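You operate a simulated robot arm through the tools that you are given. There is no shell and no other tool.

Carry out the task below with a simulated robot arm. There is one attempt and no reset: what you move stays moved.

## Task
Wipe the grease off the large ring, then stand the cream pan on it.
Fine: the frying pan goes to the cork trivet, the cloth back; the small ring is still hot, so keep off it. What is to be rubbed or washed off counts as gone when no trace of it is left.
Where things are to end (x, y in the base frame): black frying pan within 0.035 m of [0.24, 0.78]; cream pan within 0.035 m of [0.55, 0.47].

Only the result counts: the job must be done as asked and must still hold three seconds after the hand-in. Knocking over, shifting, dropping, spilling or breaking anything else fails it. Flat cloth is picked up by pressing the open fingertips on it (5 to 10 N) and closing them slowly along it; thin cloth reads only 2 to 8 mm in the jaws.

## Robot
A 7-joint arm with a two-finger parallel gripper, fixed in place. Base frame: the origin is at the foot of the arm, x ahead of it, y to its left, z up. Readings come in m, degrees, newtons and seconds.
With the tool pointing down near the work surface it reaches from about 0.32 to 0.74 m from the base axis. Its first joint turns from -115.0 to 115.0 degrees. Payload 3.91 kg.
The tool frame sits at the grasp point between the pads (the TCP): z along the fingers, y along the line on which they close. The tips reach 0.03 m beyond it. Largest opening 0.11 m; finger width 0.02, thickness 0.01; the body of the gripper, 0.048 by 0.112 m, starts 0.055 m behind the TCP.
Orientation is that of the tool frame in the base frame, as [roll, pitch, yaw] about the fixed x, y, z axes, in that order (R = Rz(yaw) Ry(pitch) Rx(roll)). With the fingers straight down and closing along the base's y, the tool's x points along the base's -x, its y along +y and its z along -z.

## Interface
- The arm moves only by the tool jog_arm. Its argument "increments" is a list of rows, each an object (a shift or turn left out is 0, a gripper value left out holds the last) with "rotation": the turn, a rotation vector about the base's x, y, z in degrees, a list of three; "delta_pos": the shift along the base's x, y, z in m, a list of three; "claw": the gripper command, from -1 (shut) to 1 (fully open), values between in proportion. In form: [{"rotation": [ax, ay, az], "delta_pos": [x, y, z], "claw": claw}, ...]. A call has 1 to 20 rows; each row is the pose to reach, as a shift and turn from the pose commanded when the call began. Rows are played at 5 a second. More than 0.05 m and 8.6 degrees between two rows, or a gripper value outside its range, and nothing of the call is played. A pose out of reach is approached as far as the arm can. The call stops where the force on the tool passes 40 N (or 10 N more than at its start, if that is more) or the arm is blocked; 0.2 s more then pass. The fingers move at their own pace (about 0.108 m/s each) and stop on an object; they squeeze with about 44 N. The grip force told is the motor's: it shows also when the fingers shut on nothing. Time passes only in rows, and 0.2 s behind the last, so rows that repeat a pose let the fingers close. It gives the time, the measured TCP pose, the force on the tool (base axes), the opening and the grip force at its end, in the units of the frame above (readings bear some noise), with the torque about the TCP (base axes, N m) and any sound that the robot's microphone picked up.
- Cameras (640 x 400 px; columns grow to the right, rows downward): "scene" is fixed at [0.2202, 0.6492, 1.5154]; the picture's right is [-0.59, -0.81, 0.00], its down [-0.79, 0.58, -0.23] and it looks along [0.18, -0.13, -0.97] (base axes); focal length 214 px, centre (320, 200). "wrist" rides on the gripper at [0.072, 0.017, -0.103] in the tool frame; the picture's right is [-0.23, 0.97, 0.00], its down [-0.76, -0.18, -0.62] and it looks along [-0.61, -0.14, 0.78] (tool axes); focal length 222 px, centre (320, 200). There is no depth. A picture from a camera that has moved, and an enlarged one, comes with that camera's place and axes in the base frame and with its lens.
- grab_frame(camera): a new picture of that camera. No time passes.
- raise_lower(by): slides the trunk up (or, below 0, down) by that many m; the arm rides with it, the base frame stays. It gives what a move gives, with no picture.
- enlarge(camera, box): a new picture of the part [left, top, right, bottom] of that camera's present view, enlarged. No time passes.
- close_job(): hands the job in; it is judged then, once.

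Places have to be worked out from the pictures, the camera data and where the tool is seen. Open the gripper and draw the arm clear of the work before you hand the job in, unless the task says otherwise.

The tools are called after "Emit:" as name(argument=value, ...) on one line, values as JSON. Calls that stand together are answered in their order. jog_arm: Moves the arm, as the interface text tells. Its arguments: {"type":"object","properties":{"increments":{"type":"array"}},"required":["increments"]} The other tools are called the same way: raise_lower (by) slides the trunk up or down; grab_frame (camera) takes a picture; enlarge (camera, box) takes an enlarged picture of a part of a camera's view; close_job () hands the job in.

At the start:

```text
t: 0.0
position: [0.4818, 0.1291, 1.2168]
tcp_rot: [180.0, 0.0, 180.0]
wrist_force: [-0.1, -0.7, -0.6]
ft_torque: [0.0, 0.0, 0.01]
grip_width: 0.1101
gripper_force: 0.1
trunk travel left (down, up): [-0.875, 0.115]
```

scene: 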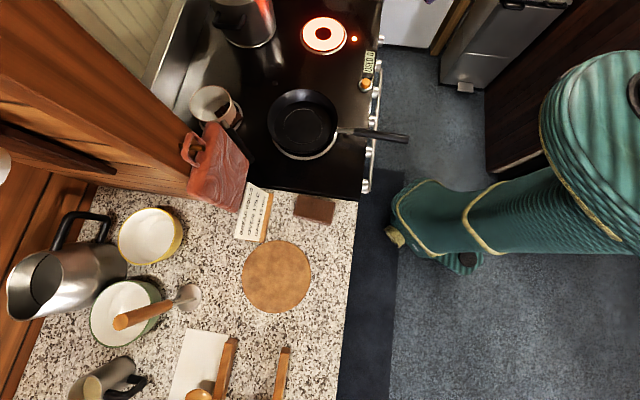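
wrist: 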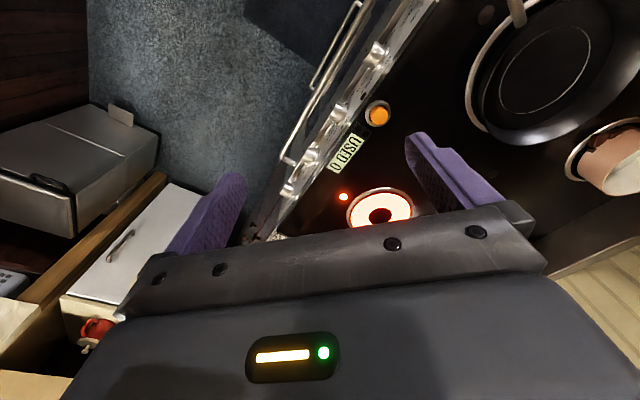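

The scene picture shows a stove at the top with a glowing small ring, the black frying pan on the large ring, a counter with bowls, a cork trivet, and a folded paper/cloth. I'll enlarge parts to identify the cloth, the cream pan and the other objects.

Emit:
enlarge(camera="scene", box=[160, 0, 420, 200])

Emit:
enlarge(camera="scene", box=[160, 160, 400, 320])

Emit:
enlarge(camera="scene", box=[0, 180, 320, 400])

Emit:
grab_frame(camera="wrist")

```text
2.00 times, centred on (290, 100) of scene
camera zoom: at [0.2202, 0.6492, 1.5154], right [-0.59, -0.81, 0.0], down [-0.79, 0.58, -0.23], along [0.18, -0.13, -0.97], focal length 429 px, centre (380, 400)
```

zoom: 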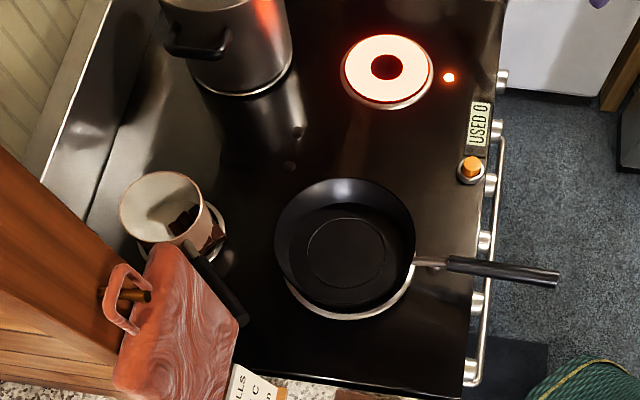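

```text
2.50 times, centred on (280, 240) of scene
camera zoom: at [0.2202, 0.6492, 1.5154], right [-0.59, -0.81, 0.0], down [-0.79, 0.58, -0.23], along [0.18, -0.13, -0.97], focal length 536 px, centre (420, 100)
```

zoom: 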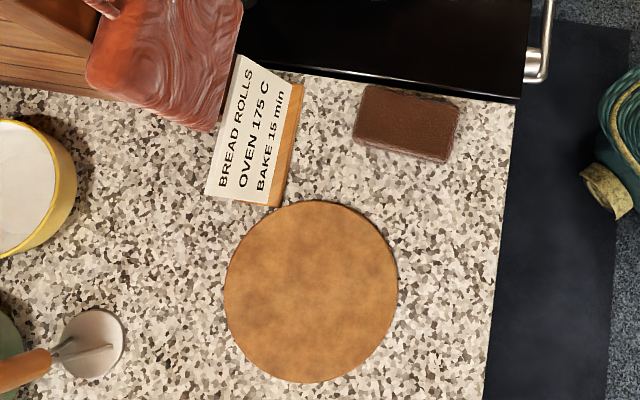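

```text
1.82 times, centred on (160, 290) of scene
camera zoom: at [0.2202, 0.6492, 1.5154], right [-0.59, -0.81, 0.0], down [-0.79, 0.58, -0.23], along [0.18, -0.13, -0.97], focal length 390 px, centre (611, 36)
```

zoom: 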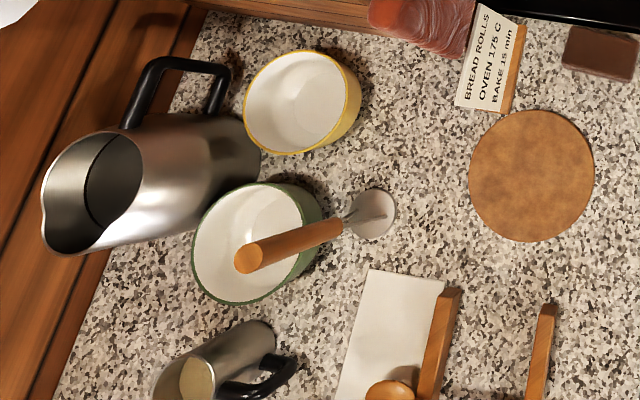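

```text
taken
camera wrist: at [0.4092, 0.1458, 1.3199], right [0.23, 0.97, 0.0], down [0.76, -0.18, 0.62], along [0.61, -0.14, -0.78], focal length 222 px, centre (320, 200)
```

wrist: 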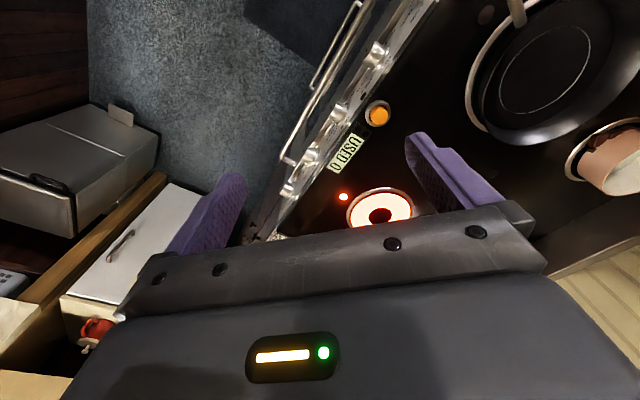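

Distances from the scene camera put the counter near z≈0.94, the frying pan on the large ring near (0.55, 0.47), and the cream pan behind it near (0.72, 0.66). I still need to find out which object is the cloth, so I zoom in tighter.

Emit:
enlarge(camera="scene", box=[170, 70, 270, 220])

Emit:
enlarge(camera="scene", box=[280, 180, 350, 230])

Emit:
enlarge(camera="scene", box=[150, 310, 310, 400])

Emit:
enlarge(camera="scene", box=[340, 0, 440, 80])

```text
2.67 times, centred on (220, 145) of scene
camera zoom: at [0.2202, 0.6492, 1.5154], right [-0.59, -0.81, 0.0], down [-0.79, 0.58, -0.23], along [0.18, -0.13, -0.97], focal length 572 px, centre (587, 347)
```

zoom: 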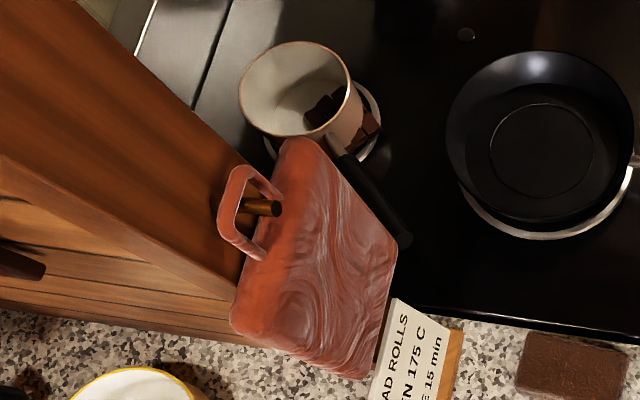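

```text
8.00 times, centred on (315, 205) of scene
camera zoom: at [0.2202, 0.6492, 1.5154], right [-0.59, -0.81, 0.0], down [-0.79, 0.58, -0.23], along [0.18, -0.13, -0.97], focal length 1716 px, centre (360, 160)
```

zoom: 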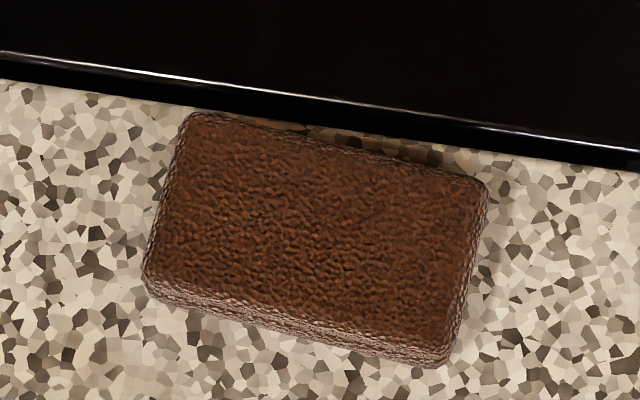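

```text
4.00 times, centred on (230, 355) of scene
camera zoom: at [0.2202, 0.6492, 1.5154], right [-0.59, -0.81, 0.0], down [-0.79, 0.58, -0.23], along [0.18, -0.13, -0.97], focal length 858 px, centre (680, -420)
```

zoom: 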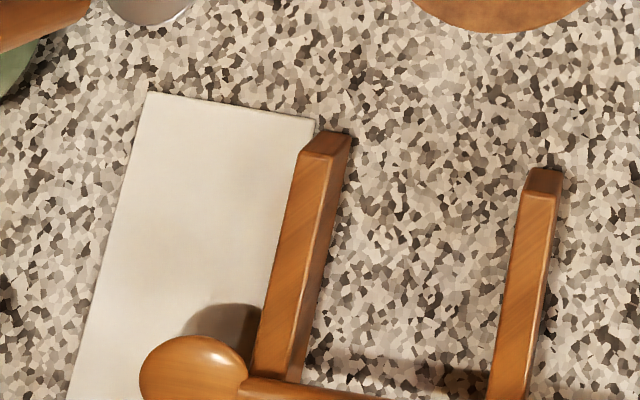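

```text
5.00 times, centred on (390, 40) of scene
camera zoom: at [0.2202, 0.6492, 1.5154], right [-0.59, -0.81, 0.0], down [-0.79, 0.58, -0.23], along [0.18, -0.13, -0.97], focal length 1072 px, centre (-30, 1000)
```

zoom: 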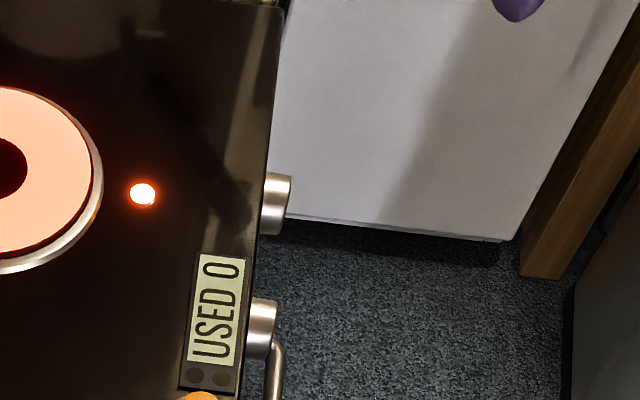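

The brown terry-textured block beside the stove looks like a folded cloth or sponge, but there is also a white flat item. I swing the arm leftwards at its current height so the wrist camera can view the stove and counter.

Emit:
jog_arm(increments=[{"rotation": [0, 0, 5], "delta_pos": [-0.0131, 0.0415, 0.0]}, {"rotation": [0, 0, 10], "delta_pos": [-0.0297, 0.0817, 0.0]}, {"rotation": [0, 0, 15], "delta_pos": [-0.0498, 0.1203, 0.0]}, {"rotation": [0, 0, 20], "delta_pos": [-0.0732, 0.157, 0.0]}, {"rotation": [0, 0, 25], "delta_pos": [-0.0997, 0.1915, 0.0]}, {"rotation": [0, 0, 30], "delta_pos": [-0.1291, 0.2236, 0.0]}])

Emit:
grab_frame(camera="wrist")

Emit:
grab_frame(camera="scene")

```text
t: 1.4
position: [0.3533, 0.3539, 1.2169]
tcp_rot: [-180.0, -0.1, -149.9]
wrist_force: [-1.2, 0.1, -1.2]
ft_torque: [-0.01, -0.04, 0.0]
grip_width: 0.1102
gripper_force: 0.0
trunk travel left (down, up): [-0.875, 0.115]
```

```text
taken
camera wrist: at [0.2811, 0.3326, 1.3208], right [-0.29, 0.96, 0.0], down [0.75, 0.23, 0.62], along [0.6, 0.18, -0.78], focal length 222 px, centre (320, 200)
```

wrist: 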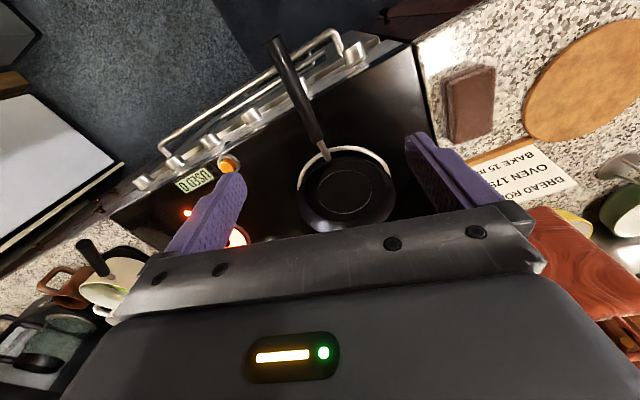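

```text
taken
```

scene: 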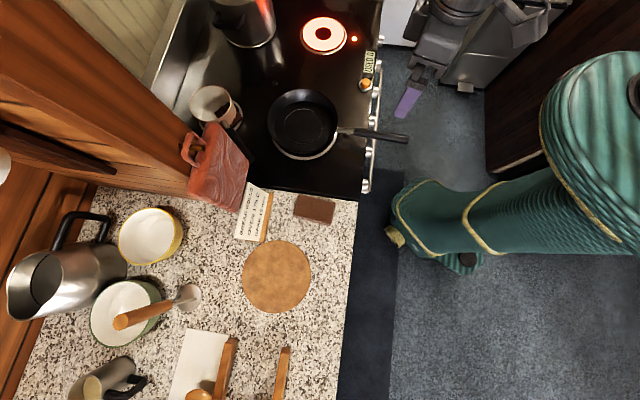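

The robot's column is the teal thing, and the wrist view now shows another counter beyond the stove with another pan on it. I enlarge that area and the other interesting regions.

Emit:
enlarge(camera="wrist", box=[0, 220, 160, 400])

Emit:
enlarge(camera="wrist", box=[400, 0, 640, 150])

Emit:
enlarge(camera="wrist", box=[160, 30, 420, 240])

```text
2.22 times, centred on (80, 310) of wrist
camera zoom: at [0.2811, 0.3326, 1.3208], right [-0.29, 0.96, 0.0], down [0.75, 0.23, 0.62], along [0.6, 0.18, -0.78], focal length 494 px, centre (853, -44)
```

zoom: 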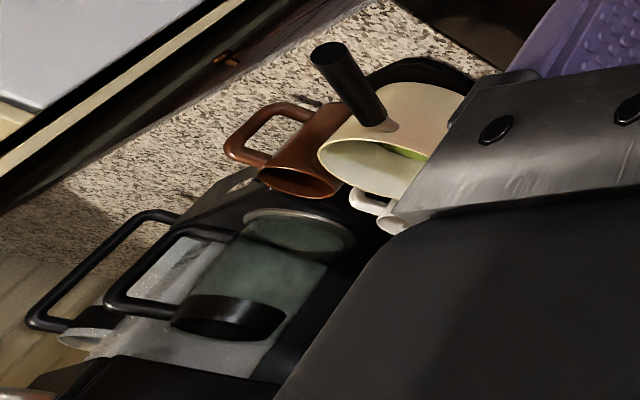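

```text
2.67 times, centred on (520, 75) of wrist
camera zoom: at [0.2811, 0.3326, 1.3208], right [-0.29, 0.96, 0.0], down [0.75, 0.23, 0.62], along [0.6, 0.18, -0.78], focal length 592 px, centre (-213, 533)
```

zoom: 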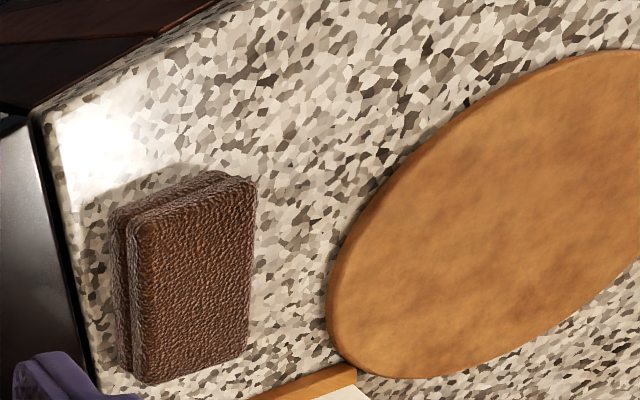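

```text
1.90 times, centred on (290, 135) of wrist
camera zoom: at [0.2811, 0.3326, 1.3208], right [-0.29, 0.96, 0.0], down [0.75, 0.23, 0.62], along [0.6, 0.18, -0.78], focal length 423 px, centre (377, 324)
```

zoom: 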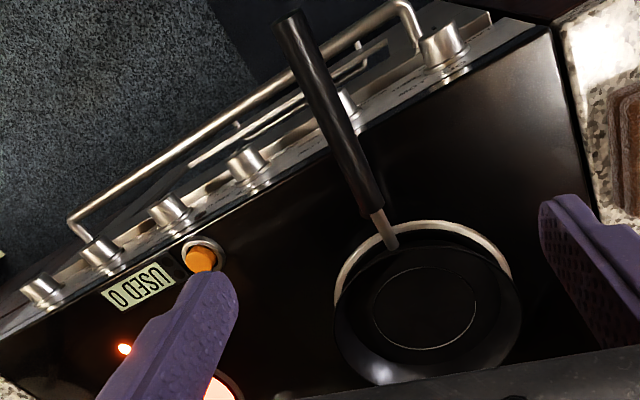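

The brown pad shows two folded layers – it is the folded cloth. There are two candidate "cream" pans (one on the back ring with brown chunks, one on the right-hand counter with something green), so I raise the trunk and go look at the right-hand counter.

Emit:
raise_lower(by=0.1)

Emit:
jog_arm(increments=[{"rotation": [0, 0, -5], "delta_pos": [0.03, -0.03, 0.0]}, {"rotation": [0, 0, -10], "delta_pos": [0.0532, -0.065, 0.0]}, {"rotation": [0, 0, -15], "delta_pos": [0.0792, -0.103, 0.0]}, {"rotation": [0, 0, -20], "delta_pos": [0.1, -0.142, 0.0]}, {"rotation": [0, 0, -25], "delta_pos": [0.117, -0.183, 0.0]}, {"rotation": [0, 0, -30], "delta_pos": [0.129, -0.226, 0.0]}, {"rotation": [0, 0, -35], "delta_pos": [0.139, -0.268, 0.0]}, {"rotation": [0, 0, -40], "delta_pos": [0.1435, -0.311, 0.0]}, {"rotation": [0, 0, -45], "delta_pos": [0.1467, -0.354, 0.0]}, {"rotation": [0, 0, -50], "delta_pos": [0.145, -0.397, 0.0]}, {"rotation": [0, 0, -55], "delta_pos": [0.139, -0.44, 0.0]}])

Emit:
grab_frame(camera="wrist")

```text
t: 2.7
position: [0.3539, 0.3539, 1.3178]
tcp_rot: [-180.0, -0.1, -150.0]
wrist_force: [0.3, -0.2, -0.8]
ft_torque: [0.03, 0.0, -0.03]
grip_width: 0.11
gripper_force: 0.0
trunk travel left (down, up): [-0.975, 0.015]
```

```text
t: 5.1
position: [0.4929, -0.0889, 1.3187]
tcp_rot: [179.9, -0.1, 155.0]
wrist_force: [0.7, 0.6, -0.9]
ft_torque: [0.03, -0.03, 0.04]
grip_width: 0.1098
gripper_force: 0.0
trunk travel left (down, up): [-0.975, 0.015]
```

```text
taken
camera wrist: at [0.4343, -0.043, 1.4221], right [0.62, 0.79, 0.0], down [0.62, -0.48, 0.62], along [0.49, -0.38, -0.78], focal length 222 px, centre (320, 200)
```

wrist: 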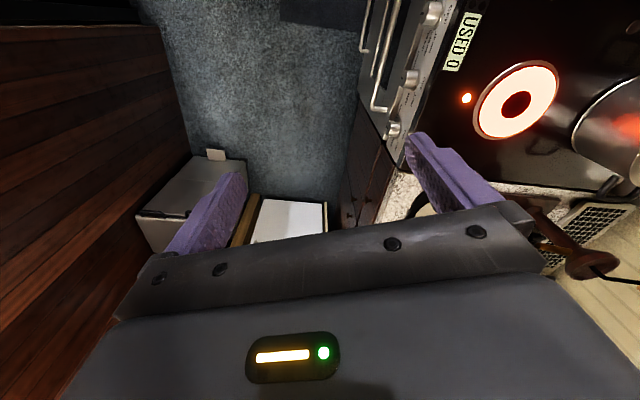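

The right-counter pan is hidden behind my right finger. I turn the tool to face straight ahead, then tilt the fingers outward so the camera looks further out.

Emit:
jog_arm(increments=[{"rotation": [0, 0, 8], "delta_pos": [-0.02, 0.01, 0.0]}, {"rotation": [0, 0, 16], "delta_pos": [-0.05, 0.03, 0.0]}, {"rotation": [0, 0, 25], "delta_pos": [-0.08, 0.05, 0.0]}])

Emit:
jog_arm(increments=[{"rotation": [0, -8, 0], "delta_pos": [0.0, 0.0, 0.0]}, {"rotation": [0, -16, 0], "delta_pos": [0.0, 0.0, 0.0]}, {"rotation": [0, -24, 0], "delta_pos": [0.0, 0.0, 0.0]}])

Emit:
grab_frame(camera="wrist")

```text
refused: row 3 steps farther than a row can; nothing moved
```

```text
t: 5.9
position: [0.4924, -0.088, 1.3185]
tcp_rot: [169.3, 21.8, 152.8]
wrist_force: [-0.9, 0.2, -0.8]
ft_torque: [-0.01, -0.04, 0.0]
grip_width: 0.1101
gripper_force: 0.1
trunk travel left (down, up): [-0.975, 0.015]
```

```text
taken
camera wrist: at [0.3962, -0.0422, 1.3888], right [0.56, 0.79, 0.25], down [0.31, -0.48, 0.82], along [0.77, -0.39, -0.51], focal length 222 px, centre (320, 200)
```

wrist: 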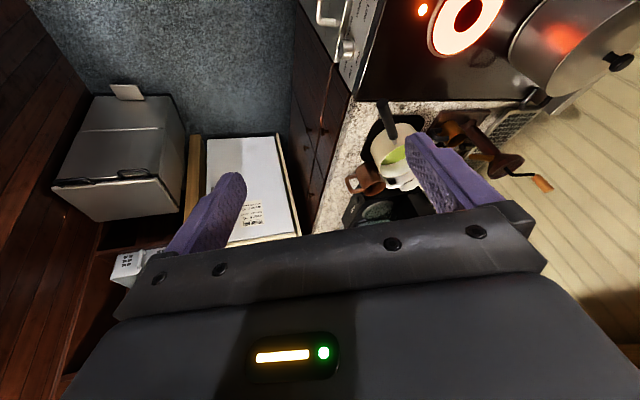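

The 9° step was refused but the tilt went through; the right-counter pan is now visible at about (395,150), computing to roughly (0.96, -0.05). I enlarge it to compare its colour with the other.

Emit:
enlarge(camera="wrist", box=[320, 80, 480, 230])

Emit:
enlarge(camera="scene", box=[180, 70, 260, 130])

```text
2.67 times, centred on (400, 155) of wrist
camera zoom: at [0.3962, -0.0422, 1.3888], right [0.56, 0.79, 0.25], down [0.31, -0.48, 0.82], along [0.77, -0.39, -0.51], focal length 592 px, centre (107, 320)
```

zoom: 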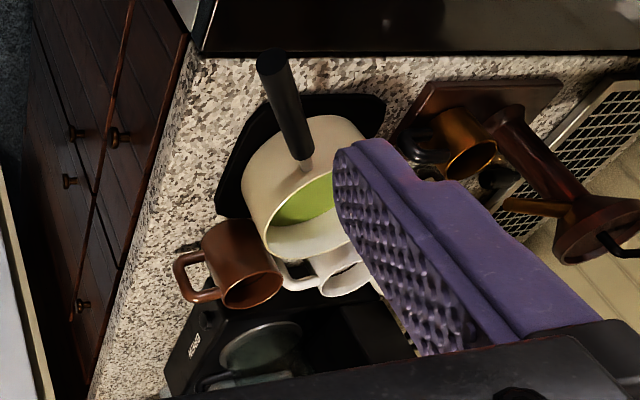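

```text
6.67 times, centred on (220, 100) of scene
camera zoom: at [0.2202, 0.6492, 1.5154], right [-0.59, -0.81, 0.0], down [-0.79, 0.58, -0.23], along [0.18, -0.13, -0.97], focal length 1430 px, centre (987, 867)
```

zoom: 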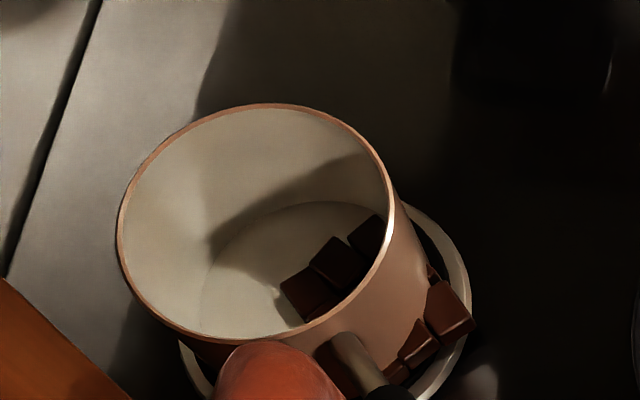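

The right-counter pan is the cream-coloured one (the one on the back ring is copper with chocolate in it), with its handle pointing at the robot. Triangulated, the frying-pan handle runs from about (0.43,0.378,0.967) to (0.315,0.285,0.995); I untilt and swing over to it at height.

Emit:
jog_arm(increments=[{"rotation": [0, 8, 0]}, {"rotation": [0, 16, 0]}, {"rotation": [0, 24, 0]}])

Emit:
jog_arm(increments=[{"rotation": [0, 0, 5.8], "delta_pos": [0.0096, 0.0404, 0]}, {"rotation": [0, 0, 11.6], "delta_pos": [0.016, 0.0814, 0]}, {"rotation": [0, 0, 17.5], "delta_pos": [0.0192, 0.1233, 0]}, {"rotation": [0, 0, 23.3], "delta_pos": [0.0188, 0.1656, 0]}, {"rotation": [0, 0, 29.1], "delta_pos": [0.015, 0.208, 0]}, {"rotation": [0, 0, 34.9], "delta_pos": [0.0075, 0.2503, 0]}, {"rotation": [0, 0, 40.7], "delta_pos": [-0.0034, 0.2922, 0]}, {"rotation": [0, 0, 46.5], "delta_pos": [-0.0179, 0.3334, 0]}, {"rotation": [0, 0, 52.4], "delta_pos": [-0.0359, 0.3737, 0]}, {"rotation": [0, 0, 58.2], "delta_pos": [-0.0574, 0.4125, 0]}, {"rotation": [0, 0, 64], "delta_pos": [-0.0821, 0.4497, 0]}])

Emit:
grab_frame(camera="wrist")

Emit:
grab_frame(camera="scene")

```text
t: 6.7
position: [0.4936, -0.0867, 1.3162]
tcp_rot: [-179.9, -0.2, 155.1]
wrist_force: [0.1, 0.3, -0.3]
ft_torque: [-0.04, 0.01, 0.0]
grip_width: 0.1102
gripper_force: 0.0
trunk travel left (down, up): [-0.975, 0.015]
```

```text
t: 9.1
position: [0.4118, 0.365, 1.3191]
tcp_rot: [-179.9, 0.0, -140.9]
wrist_force: [-0.6, 1.0, -0.1]
ft_torque: [-0.02, -0.04, 0.01]
grip_width: 0.1099
gripper_force: 0.1
trunk travel left (down, up): [-0.975, 0.015]
```

```text
taken
camera wrist: at [0.3447, 0.333, 1.4224], right [-0.44, 0.9, 0.0], down [0.7, 0.34, 0.62], along [0.56, 0.27, -0.78], focal length 222 px, centre (320, 200)
```

wrist: 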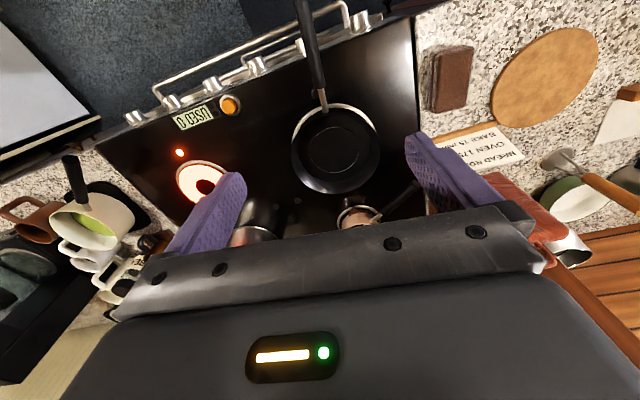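

```text
taken
```

scene: 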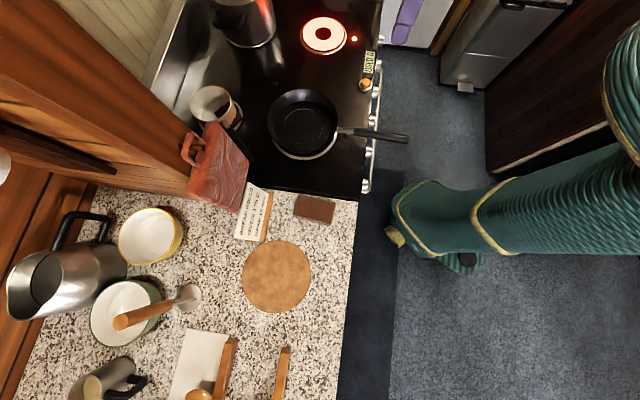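

Excellent view: the arm is now above the frying-pan handle facing it, and the cream pan's handle tip triangulates to about (0.758,-0.024,1.025). I lower the trunk 0.2 m and then check alignment with the wrist camera.

Emit:
raise_lower(by=-0.2)

Emit:
jog_arm(increments=[{"delta_pos": [0, 0, -0.04], "claw": 0.2}, {"delta_pos": [0, 0, -0.06], "claw": 0.2}])

Emit:
grab_frame(camera="wrist")

Emit:
grab_frame(camera="scene")

```text
t: 11.3
position: [0.4116, 0.3634, 1.1185]
tcp_rot: [180.0, 0.0, -141.0]
wrist_force: [1.0, 0.6, -1.0]
ft_torque: [0.01, 0.01, 0.01]
grip_width: 0.1101
gripper_force: 0.0
trunk travel left (down, up): [-0.775, 0.215]
```

```text
t: 11.9
position: [0.4123, 0.3627, 1.0588]
tcp_rot: [180.0, 0.0, -141.0]
wrist_force: [0.0, 0.4, 0.0]
ft_torque: [0.02, 0.01, 0.0]
grip_width: 0.0661
gripper_force: 0.0
trunk travel left (down, up): [-0.775, 0.215]
```

```text
taken
camera wrist: at [0.345, 0.3313, 1.1629], right [-0.44, 0.9, 0.0], down [0.7, 0.34, 0.62], along [0.56, 0.27, -0.78], focal length 222 px, centre (320, 200)
```

wrist: 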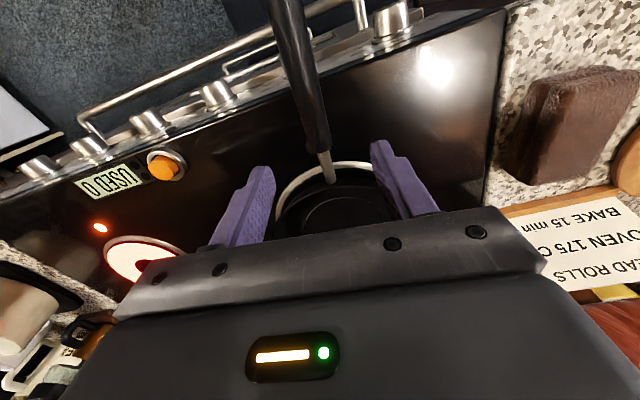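

```text
taken
```

scene: 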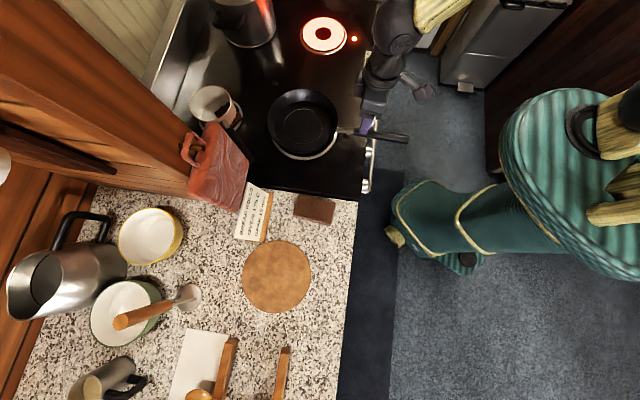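

The TCP sits right above the handle about 2 cm tip-side of the metal junction. I lower to z≈0.985 around the handle, then close.

Emit:
jog_arm(increments=[{"delta_pos": [0, 0, -0.025]}, {"delta_pos": [0, 0, -0.05]}, {"delta_pos": [0, 0, -0.074]}, {"delta_pos": [0, 0, -0.074]}])

Emit:
grab_frame(camera="wrist")

```text
t: 12.9
position: [0.4135, 0.3637, 0.9865]
tcp_rot: [-180.0, -0.1, -141.0]
wrist_force: [0.2, -0.1, 0.3]
ft_torque: [0.02, 0.0, 0.03]
grip_width: 0.0659
gripper_force: 0.0
trunk travel left (down, up): [-0.775, 0.215]
```

```text
taken
camera wrist: at [0.3455, 0.3325, 1.0882], right [-0.44, 0.9, 0.0], down [0.7, 0.34, 0.62], along [0.56, 0.27, -0.78], focal length 222 px, centre (320, 200)
```

wrist: 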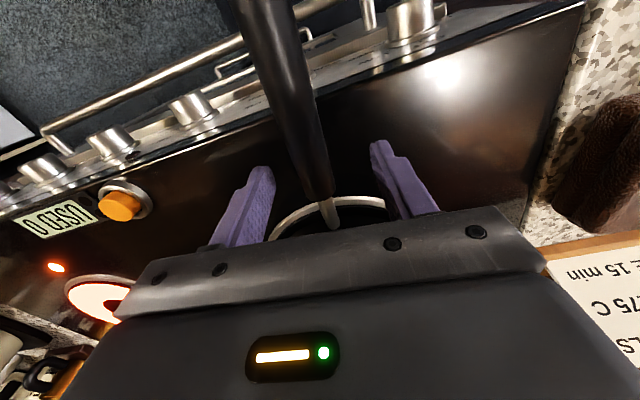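

The handle lies between the fingers, about 1.4 cm below the TCP. I lower 5 mm more and close.

Emit:
jog_arm(increments=[{"delta_pos": [0, 0, -0.005]}, {"delta_pos": [0, 0, -0.005], "claw": -1}, {"delta_pos": [0, 0, -0.005], "claw": -1}, {"delta_pos": [0, 0, -0.005], "claw": -1}, {"delta_pos": [0, 0, -0.005], "claw": -1}])

```text
t: 14.1
position: [0.4125, 0.3654, 0.9812]
tcp_rot: [180.0, 0.0, -141.0]
wrist_force: [1.8, -0.9, 0.0]
ft_torque: [0.0, -0.24, -0.38]
grip_width: 0.0265
gripper_force: 43.8
trunk travel left (down, up): [-0.775, 0.215]
```

Gripped at 26 mm width. I lift a little and read force and torque.

Emit:
jog_arm(increments=[{"delta_pos": [0, 0, 0.005]}, {"delta_pos": [0, 0, 0.012]}, {"delta_pos": [0, 0, 0.02]}, {"delta_pos": [0, 0, 0.03]}, {"delta_pos": [0, 0, 0.03]}])

Emit:
grab_frame(camera="wrist")

Emit:
enlarge(camera="scene", box=[240, 60, 420, 200])

```text
t: 15.3
position: [0.4138, 0.3636, 1.009]
tcp_rot: [-180.0, -0.1, -141.1]
wrist_force: [0.3, 0.1, -4.7]
ft_torque: [-0.39, 0.53, 0.02]
grip_width: 0.0263
gripper_force: 44.2
trunk travel left (down, up): [-0.775, 0.215]
```

```text
taken
camera wrist: at [0.347, 0.332, 1.1131], right [-0.44, 0.9, 0.0], down [0.7, 0.34, 0.62], along [0.56, 0.27, -0.78], focal length 222 px, centre (320, 200)
```

wrist: 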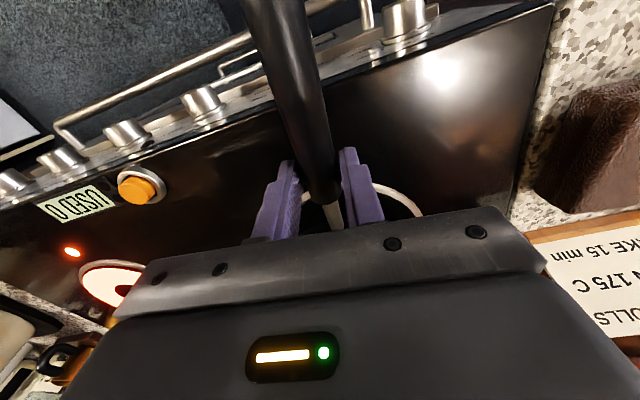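

```text
2.86 times, centred on (330, 130) of scene
camera zoom: at [0.2202, 0.6492, 1.5154], right [-0.59, -0.81, 0.0], down [-0.79, 0.58, -0.23], along [0.18, -0.13, -0.97], focal length 613 px, centre (291, 400)
```

zoom: 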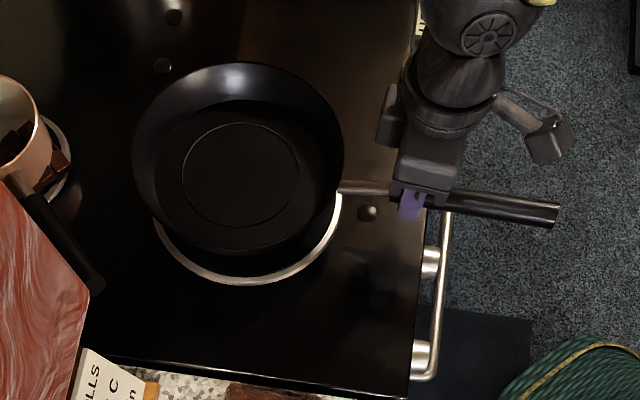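

The pan hangs steadily (4.7 N, torque consistent with its weight 0.14 m out). I lift higher, retract to clear the card stand and the hanging red board, and swing 30° toward the trivet.

Emit:
jog_arm(increments=[{"delta_pos": [-0.023, -0.02, 0.037]}, {"delta_pos": [-0.045, -0.04, 0.075]}, {"delta_pos": [-0.068, -0.059, 0.11]}, {"rotation": [0, 0, 3.75], "delta_pos": [-0.0907, -0.0351, 0.11]}, {"rotation": [0, 0, 7.5], "delta_pos": [-0.115, -0.0128, 0.11]}, {"rotation": [0, 0, 11.25], "delta_pos": [-0.1409, 0.0077, 0.11]}, {"rotation": [0, 0, 15], "delta_pos": [-0.1682, 0.0263, 0.11]}, {"rotation": [0, 0, 18.75], "delta_pos": [-0.1967, 0.0429, 0.11]}, {"rotation": [0, 0, 22.5], "delta_pos": [-0.2263, 0.0573, 0.11]}, {"rotation": [0, 0, 26.25], "delta_pos": [-0.257, 0.0697, 0.11]}, {"rotation": [0, 0, 30], "delta_pos": [-0.2883, 0.0798, 0.11]}])

Emit:
grab_frame(camera="wrist")

Emit:
grab_frame(camera="scene")

```text
t: 17.7
position: [0.123, 0.4458, 1.118]
tcp_rot: [-179.9, 0.0, -111.0]
wrist_force: [-0.3, -0.2, -4.8]
ft_torque: [-0.58, 0.24, 0.02]
grip_width: 0.0263
gripper_force: 44.2
trunk travel left (down, up): [-0.775, 0.215]
```

```text
taken
camera wrist: at [0.0815, 0.3832, 1.2221], right [-0.83, 0.56, 0.0], down [0.44, 0.65, 0.62], along [0.35, 0.52, -0.78], focal length 222 px, centre (320, 200)
```

wrist: 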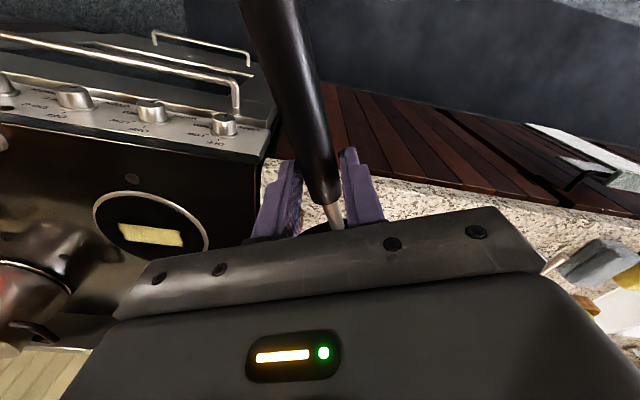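

```text
taken
```

scene: 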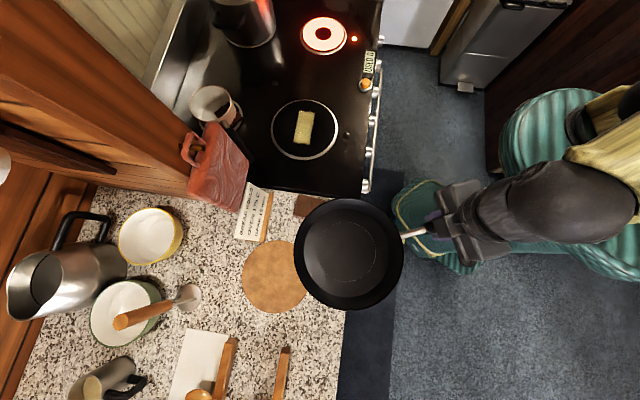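

The grease is visible now: a yellow smear in the middle of the large ring. The pan centre sits ~0.173 m beyond the TCP along the facing direction; I extend so the pan goes to about (0.224, 0.795), keeping a bit off the card stand, and then check.

Emit:
jog_arm(increments=[{"delta_pos": [0.008, 0.037, 0]}, {"delta_pos": [0.016, 0.075, 0]}, {"delta_pos": [0.024, 0.112, 0]}, {"delta_pos": [0.032, 0.15, 0]}, {"delta_pos": [0.04, 0.187, 0]}, {"delta_pos": [0.04, 0.187, -0.04]}])

Emit:
grab_frame(camera="scene")

Emit:
enlarge(camera="scene", box=[180, 170, 380, 330])

Emit:
grab_frame(camera="wrist")

```text
t: 19.1
position: [0.1642, 0.63, 1.0772]
tcp_rot: [180.0, -0.1, -111.0]
wrist_force: [-0.6, 0.2, -5.4]
ft_torque: [-0.59, 0.27, 0.0]
grip_width: 0.0263
gripper_force: 43.9
trunk travel left (down, up): [-0.775, 0.215]
```

```text
taken
```

scene: 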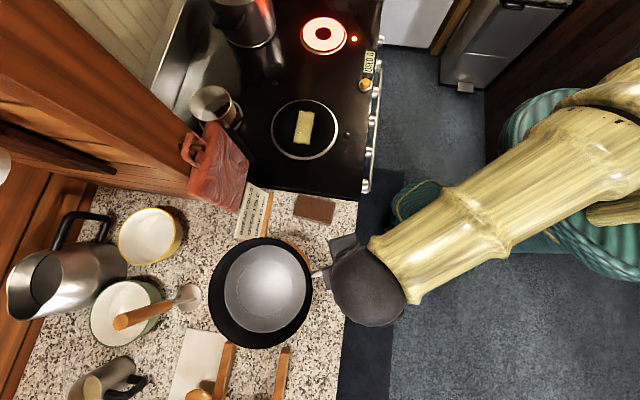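

```text
2.50 times, centred on (280, 250) of scene
camera zoom: at [0.2202, 0.6492, 1.5154], right [-0.59, -0.81, 0.0], down [-0.79, 0.58, -0.23], along [0.18, -0.13, -0.97], focal length 536 px, centre (420, 75)
```

zoom: 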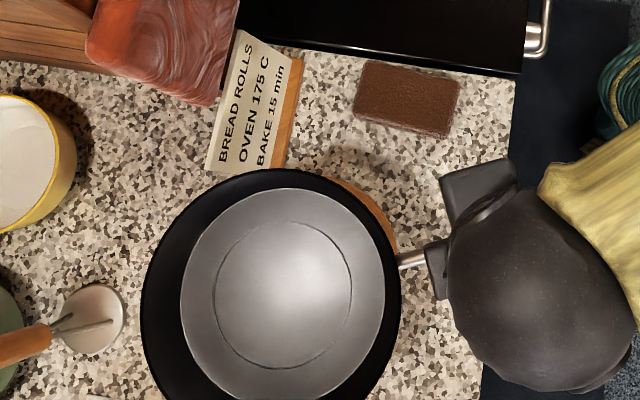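

```text
taken
camera wrist: at [0.1226, 0.5685, 1.1823], right [-0.83, 0.56, 0.0], down [0.44, 0.65, 0.62], along [0.35, 0.51, -0.78], focal length 222 px, centre (320, 200)
```

wrist: 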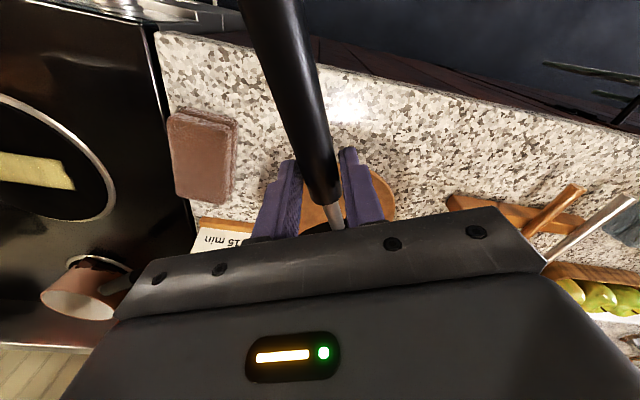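

The pan centre computes to about (0.224, 0.794) as planned. I lower it gradually, stopping above contact to check clearance with the card stand.

Emit:
jog_arm(increments=[{"delta_pos": [-0.002, 0.001, -0.02]}, {"delta_pos": [-0.002, 0.001, -0.04]}, {"delta_pos": [-0.002, 0.001, -0.06]}, {"delta_pos": [-0.002, 0.001, -0.06]}])

Emit:
enlarge(camera="scene", box=[180, 170, 380, 330])

```text
t: 20.1
position: [0.1618, 0.6326, 1.019]
tcp_rot: [-179.9, 0.1, -111.0]
wrist_force: [-0.2, -0.1, -4.6]
ft_torque: [-0.59, 0.25, -0.03]
grip_width: 0.026
gripper_force: 44.0
trunk travel left (down, up): [-0.775, 0.215]
```

```text
2.50 times, centred on (280, 250) of scene
camera zoom: at [0.2202, 0.6492, 1.5154], right [-0.59, -0.81, 0.0], down [-0.79, 0.58, -0.23], along [0.18, -0.13, -0.97], focal length 536 px, centre (420, 75)
```

zoom: 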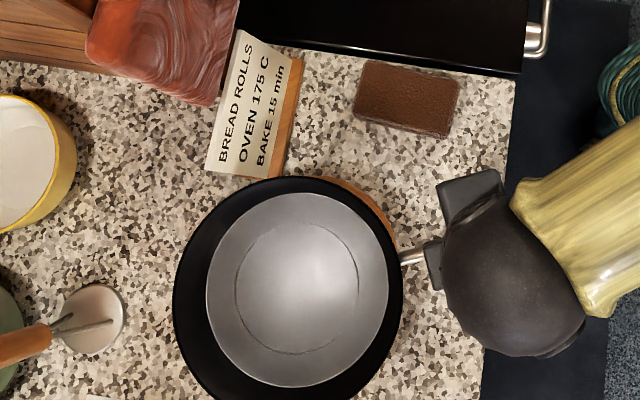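

Still free with a gap to the card. I continue down in small steps, watching for the weight to come off.

Emit:
jog_arm(increments=[{"delta_pos": [0, 0, -0.008]}, {"delta_pos": [0, 0, -0.015]}, {"delta_pos": [0, 0, -0.015]}])

Emit:
enlarge(camera="scene", box=[220, 210, 320, 290])

```text
t: 20.9
position: [0.1627, 0.6328, 1.0049]
tcp_rot: [180.0, -0.1, -111.0]
wrist_force: [-0.3, 0.1, -5.5]
ft_torque: [-0.6, 0.24, 0.01]
grip_width: 0.0264
gripper_force: 44.2
trunk travel left (down, up): [-0.775, 0.215]
```

```text
5.00 times, centred on (270, 250) of scene
camera zoom: at [0.2202, 0.6492, 1.5154], right [-0.59, -0.81, 0.0], down [-0.79, 0.58, -0.23], along [0.18, -0.13, -0.97], focal length 1072 px, centre (570, -50)
```

zoom: 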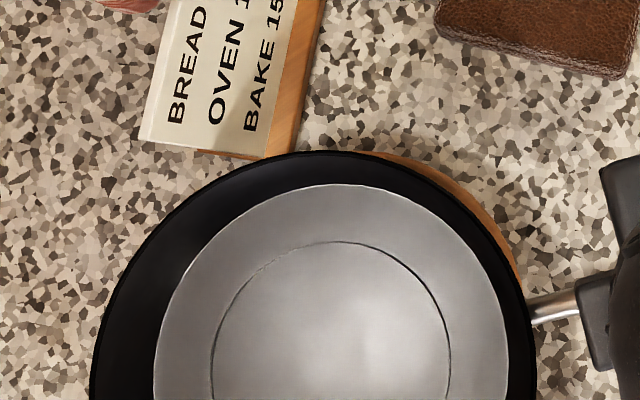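

The card leans away from the pan at rim height, leaving a couple of centimetres. I keep lowering in small steps.

Emit:
jog_arm(increments=[{"delta_pos": [0, 0, -0.005]}, {"delta_pos": [0, 0, -0.01]}, {"delta_pos": [0, 0, -0.01]}])

```text
t: 21.7
position: [0.1624, 0.6304, 0.994]
tcp_rot: [-180.0, 0.1, -111.0]
wrist_force: [0.7, 0.3, -4.5]
ft_torque: [-0.59, 0.23, 0.0]
grip_width: 0.0265
gripper_force: 43.8
trunk travel left (down, up): [-0.775, 0.215]
```

No contact yet at z=0.994; I go on in 4 mm steps.

Emit:
jog_arm(increments=[{"delta_pos": [0, 0, -0.003]}, {"delta_pos": [0, 0, -0.006]}, {"delta_pos": [0, 0, -0.006]}])

```text
t: 22.5
position: [0.1637, 0.632, 0.9878]
tcp_rot: [180.0, 0.0, -111.0]
wrist_force: [0.2, 0.3, -4.1]
ft_torque: [-0.4, 0.13, -0.01]
grip_width: 0.0263
gripper_force: 43.9
trunk travel left (down, up): [-0.775, 0.215]
```

The torque is dropping, so the pan has begun to touch the trivet. A few more millimetres.

Emit:
jog_arm(increments=[{"delta_pos": [0, 0, -0.002]}, {"delta_pos": [0, 0, -0.003]}, {"delta_pos": [0, 0, -0.003]}])

```text
t: 23.3
position: [0.1632, 0.632, 0.9868]
tcp_rot: [180.0, 0.2, -111.0]
wrist_force: [-0.2, -0.7, 1.8]
ft_torque: [1.24, -0.53, -0.02]
grip_width: 0.0267
gripper_force: 44.4
trunk travel left (down, up): [-0.775, 0.215]
```

Weight fully on the trivet with a slight over-press. I relax 1.5 mm, open, and rise.

Emit:
jog_arm(increments=[{"delta_pos": [0, 0, 0.0015]}, {"delta_pos": [0, 0, 0.0015], "claw": -0.3}, {"delta_pos": [0, 0, 0.0015], "claw": 0.2}, {"delta_pos": [0, 0, 0.0015], "claw": 0.2}])

Emit:
jog_arm(increments=[{"delta_pos": [0, 0, 0.03]}, {"delta_pos": [0, 0, 0.07]}, {"delta_pos": [0, 0, 0.11]}, {"delta_pos": [0, 0, 0.14]}, {"delta_pos": [0, -0.045, 0.14]}, {"delta_pos": [0, -0.09, 0.14]}, {"delta_pos": [0, -0.13, 0.14]}])

Emit:
grab_frame(camera="scene")

Emit:
grab_frame(camera="wrist")

```text
t: 24.3
position: [0.1616, 0.6307, 0.9866]
tcp_rot: [-180.0, 0.0, -111.0]
wrist_force: [-0.3, -0.3, 0.2]
ft_torque: [0.03, 0.0, -0.01]
grip_width: 0.066
gripper_force: 0.1
trunk travel left (down, up): [-0.775, 0.215]
```

```text
t: 25.9
position: [0.1645, 0.5006, 1.1295]
tcp_rot: [179.9, 0.0, -111.0]
wrist_force: [0.2, -0.6, 0.0]
ft_torque: [-0.01, -0.03, 0.01]
grip_width: 0.0658
gripper_force: 0.0
trunk travel left (down, up): [-0.775, 0.215]
```

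```text
taken
```

scene: 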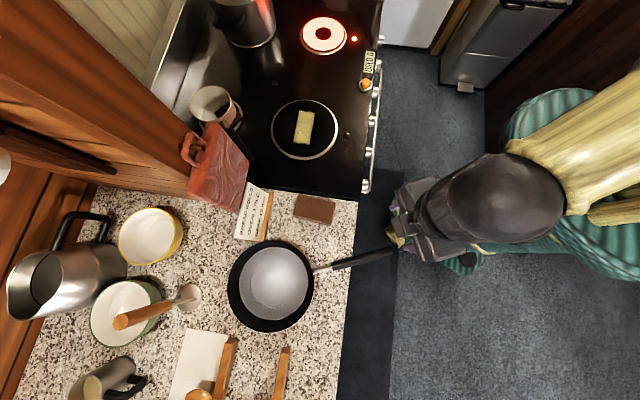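

```text
taken
camera wrist: at [0.1218, 0.4383, 1.2336], right [-0.83, 0.56, 0.0], down [0.44, 0.65, 0.62], along [0.35, 0.52, -0.78], focal length 222 px, centre (320, 200)
```

wrist: 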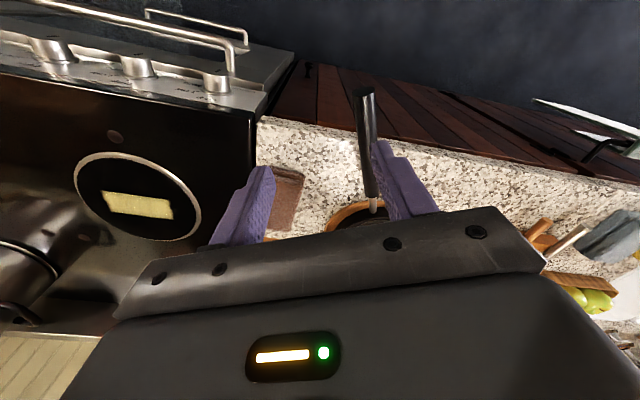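

The frying pan stands at about (0.223, 0.795), well within tolerance. The white item is out of reach (r≈1.06), so the brown folded pad at about (0.318, 0.596), long axis ~41°, is the cloth; I move above it and turn to face 40° for a close look.

Emit:
jog_arm(increments=[{"rotation": [0, 0, -7], "delta_pos": [0.037, 0.022, 0], "claw": 0.7}, {"rotation": [0, 0, -14], "delta_pos": [0.075, 0.045, 0], "claw": 0.7}, {"rotation": [0, 0, -21], "delta_pos": [0.112, 0.07, 0], "claw": 0.7}, {"rotation": [0, 0, -29], "delta_pos": [0.1535, 0.0954, 0], "claw": 0.7}, {"rotation": [0, 0, -29], "delta_pos": [0.1535, 0.0954, -0.03], "claw": 0.7}])

Emit:
grab_frame(camera="wrist")

Emit:
grab_frame(camera="scene")

```text
t: 27.1
position: [0.3131, 0.596, 1.0998]
tcp_rot: [180.0, 0.0, -140.0]
wrist_force: [-0.3, 0.7, -0.6]
ft_torque: [-0.03, -0.03, 0.01]
grip_width: 0.0935
gripper_force: 0.0
trunk travel left (down, up): [-0.775, 0.215]
```

```text
taken
camera wrist: at [0.2477, 0.5634, 1.204], right [-0.45, 0.89, 0.0], down [0.7, 0.35, 0.62], along [0.56, 0.28, -0.78], focal length 222 px, centre (320, 200)
```

wrist: 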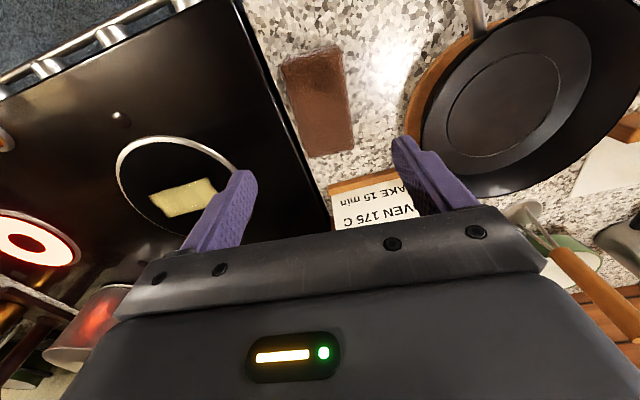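

```text
taken
```

scene: 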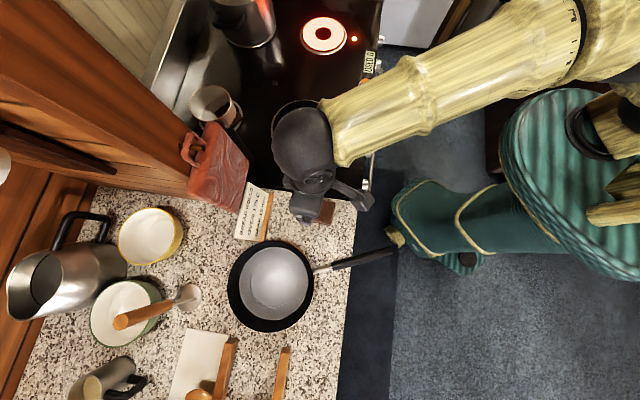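

The TCP is directly over the cloth centre. I zoom in on the gap between cloth and stove edge to see whether a finger fits and whether the stove top is raised.

Emit:
enlarge(camera="wrist", box=[220, 0, 400, 180])

Emit:
enlarge(camera="wrist", box=[100, 110, 260, 260])

```text
2.22 times, centred on (310, 90) of wrist
camera zoom: at [0.2477, 0.5634, 1.204], right [-0.45, 0.89, 0.0], down [0.7, 0.35, 0.62], along [0.56, 0.28, -0.78], focal length 494 px, centre (342, 444)
```

zoom: 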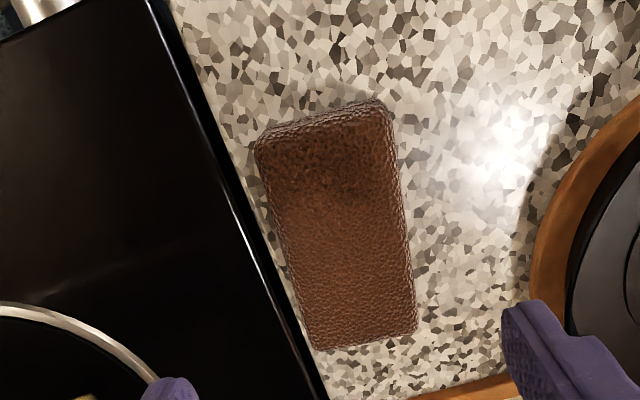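

```text
2.67 times, centred on (180, 185) of wrist
camera zoom: at [0.2477, 0.5634, 1.204], right [-0.45, 0.89, 0.0], down [0.7, 0.35, 0.62], along [0.56, 0.28, -0.78], focal length 592 px, centre (693, 240)
```

zoom: 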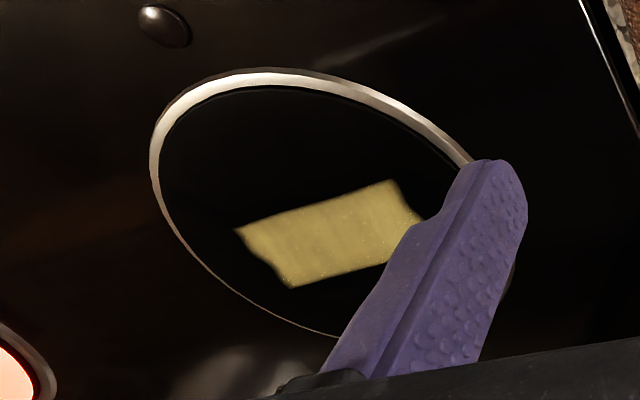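

The gap to the stove edge is about 1 cm at the cloth's middle and the stove top looks about level with the counter. I descend in steps, checking force and picture.

Emit:
jog_arm(increments=[{"delta_pos": [0.001, 0.002, -0.04]}, {"delta_pos": [0.001, 0.002, -0.08]}, {"delta_pos": [0.001, 0.002, -0.115]}, {"delta_pos": [0.001, 0.002, -0.125]}, {"delta_pos": [0.001, 0.002, -0.125]}])

Emit:
grab_frame(camera="wrist")

```text
t: 28.3
position: [0.3162, 0.5972, 0.9728]
tcp_rot: [180.0, 0.0, -140.0]
wrist_force: [-0.2, 0.6, 0.0]
ft_torque: [0.0, -0.02, 0.01]
grip_width: 0.0935
gripper_force: 0.0
trunk travel left (down, up): [-0.775, 0.215]
```

```text
taken
camera wrist: at [0.2496, 0.5637, 1.0767], right [-0.45, 0.89, 0.0], down [0.7, 0.35, 0.62], along [0.56, 0.28, -0.78], focal length 222 px, centre (320, 200)
```

wrist: 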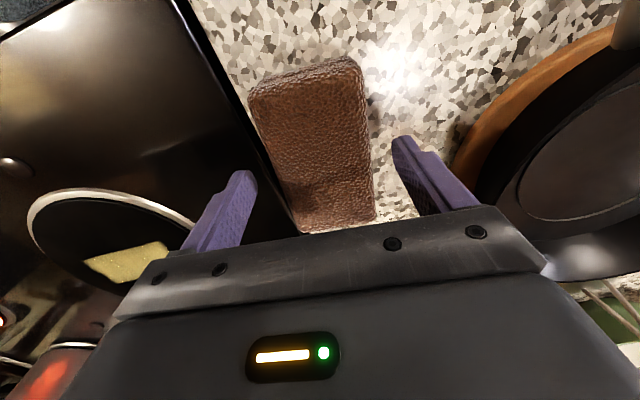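

The cloth is centred between the fingers. I lower further in small steps watching force.

Emit:
jog_arm(increments=[{"delta_pos": [0, 0, -0.006]}, {"delta_pos": [0, 0, -0.012]}, {"delta_pos": [0, 0, -0.012]}])

Emit:
grab_frame(camera="wrist")

```text
t: 29.1
position: [0.316, 0.5981, 0.959]
tcp_rot: [-179.9, 0.0, -140.0]
wrist_force: [-0.6, -0.1, -0.5]
ft_torque: [-0.04, 0.02, -0.04]
grip_width: 0.0933
gripper_force: 0.1
trunk travel left (down, up): [-0.775, 0.215]
```

```text
taken
camera wrist: at [0.2497, 0.5649, 1.0636], right [-0.45, 0.89, 0.0], down [0.7, 0.35, 0.62], along [0.56, 0.28, -0.78], focal length 222 px, centre (320, 200)
```

wrist: 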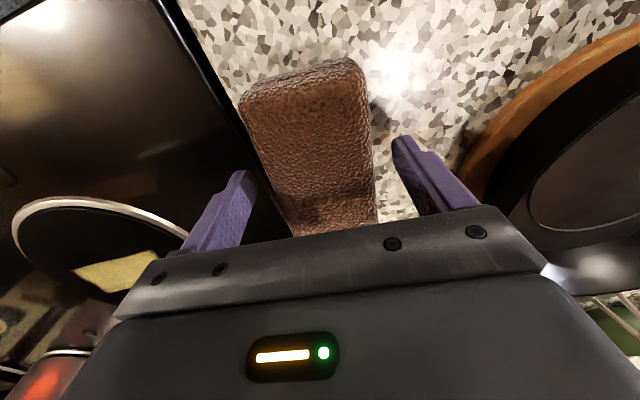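

No contact yet with tips at z≈0.929. I lower in 4 mm steps to find the counter height by touch.

Emit:
jog_arm(increments=[{"delta_pos": [0, 0, -0.004]}, {"delta_pos": [0, 0, -0.004]}])

Emit:
jog_arm(increments=[{"delta_pos": [0, 0, -0.004]}, {"delta_pos": [0, 0, -0.004]}])

```text
t: 29.7
position: [0.3156, 0.5987, 0.957]
tcp_rot: [-180.0, 0.0, -140.1]
wrist_force: [-0.2, -0.1, 0.1]
ft_torque: [0.03, -0.03, 0.03]
grip_width: 0.0939
gripper_force: 0.1
trunk travel left (down, up): [-0.775, 0.215]
```

```text
t: 30.3
position: [0.3163, 0.5991, 0.9509]
tcp_rot: [180.0, 0.1, -140.0]
wrist_force: [-0.3, 0.3, 0.1]
ft_torque: [-0.01, 0.04, 0.02]
grip_width: 0.0935
gripper_force: 0.0
trunk travel left (down, up): [-0.775, 0.215]
```

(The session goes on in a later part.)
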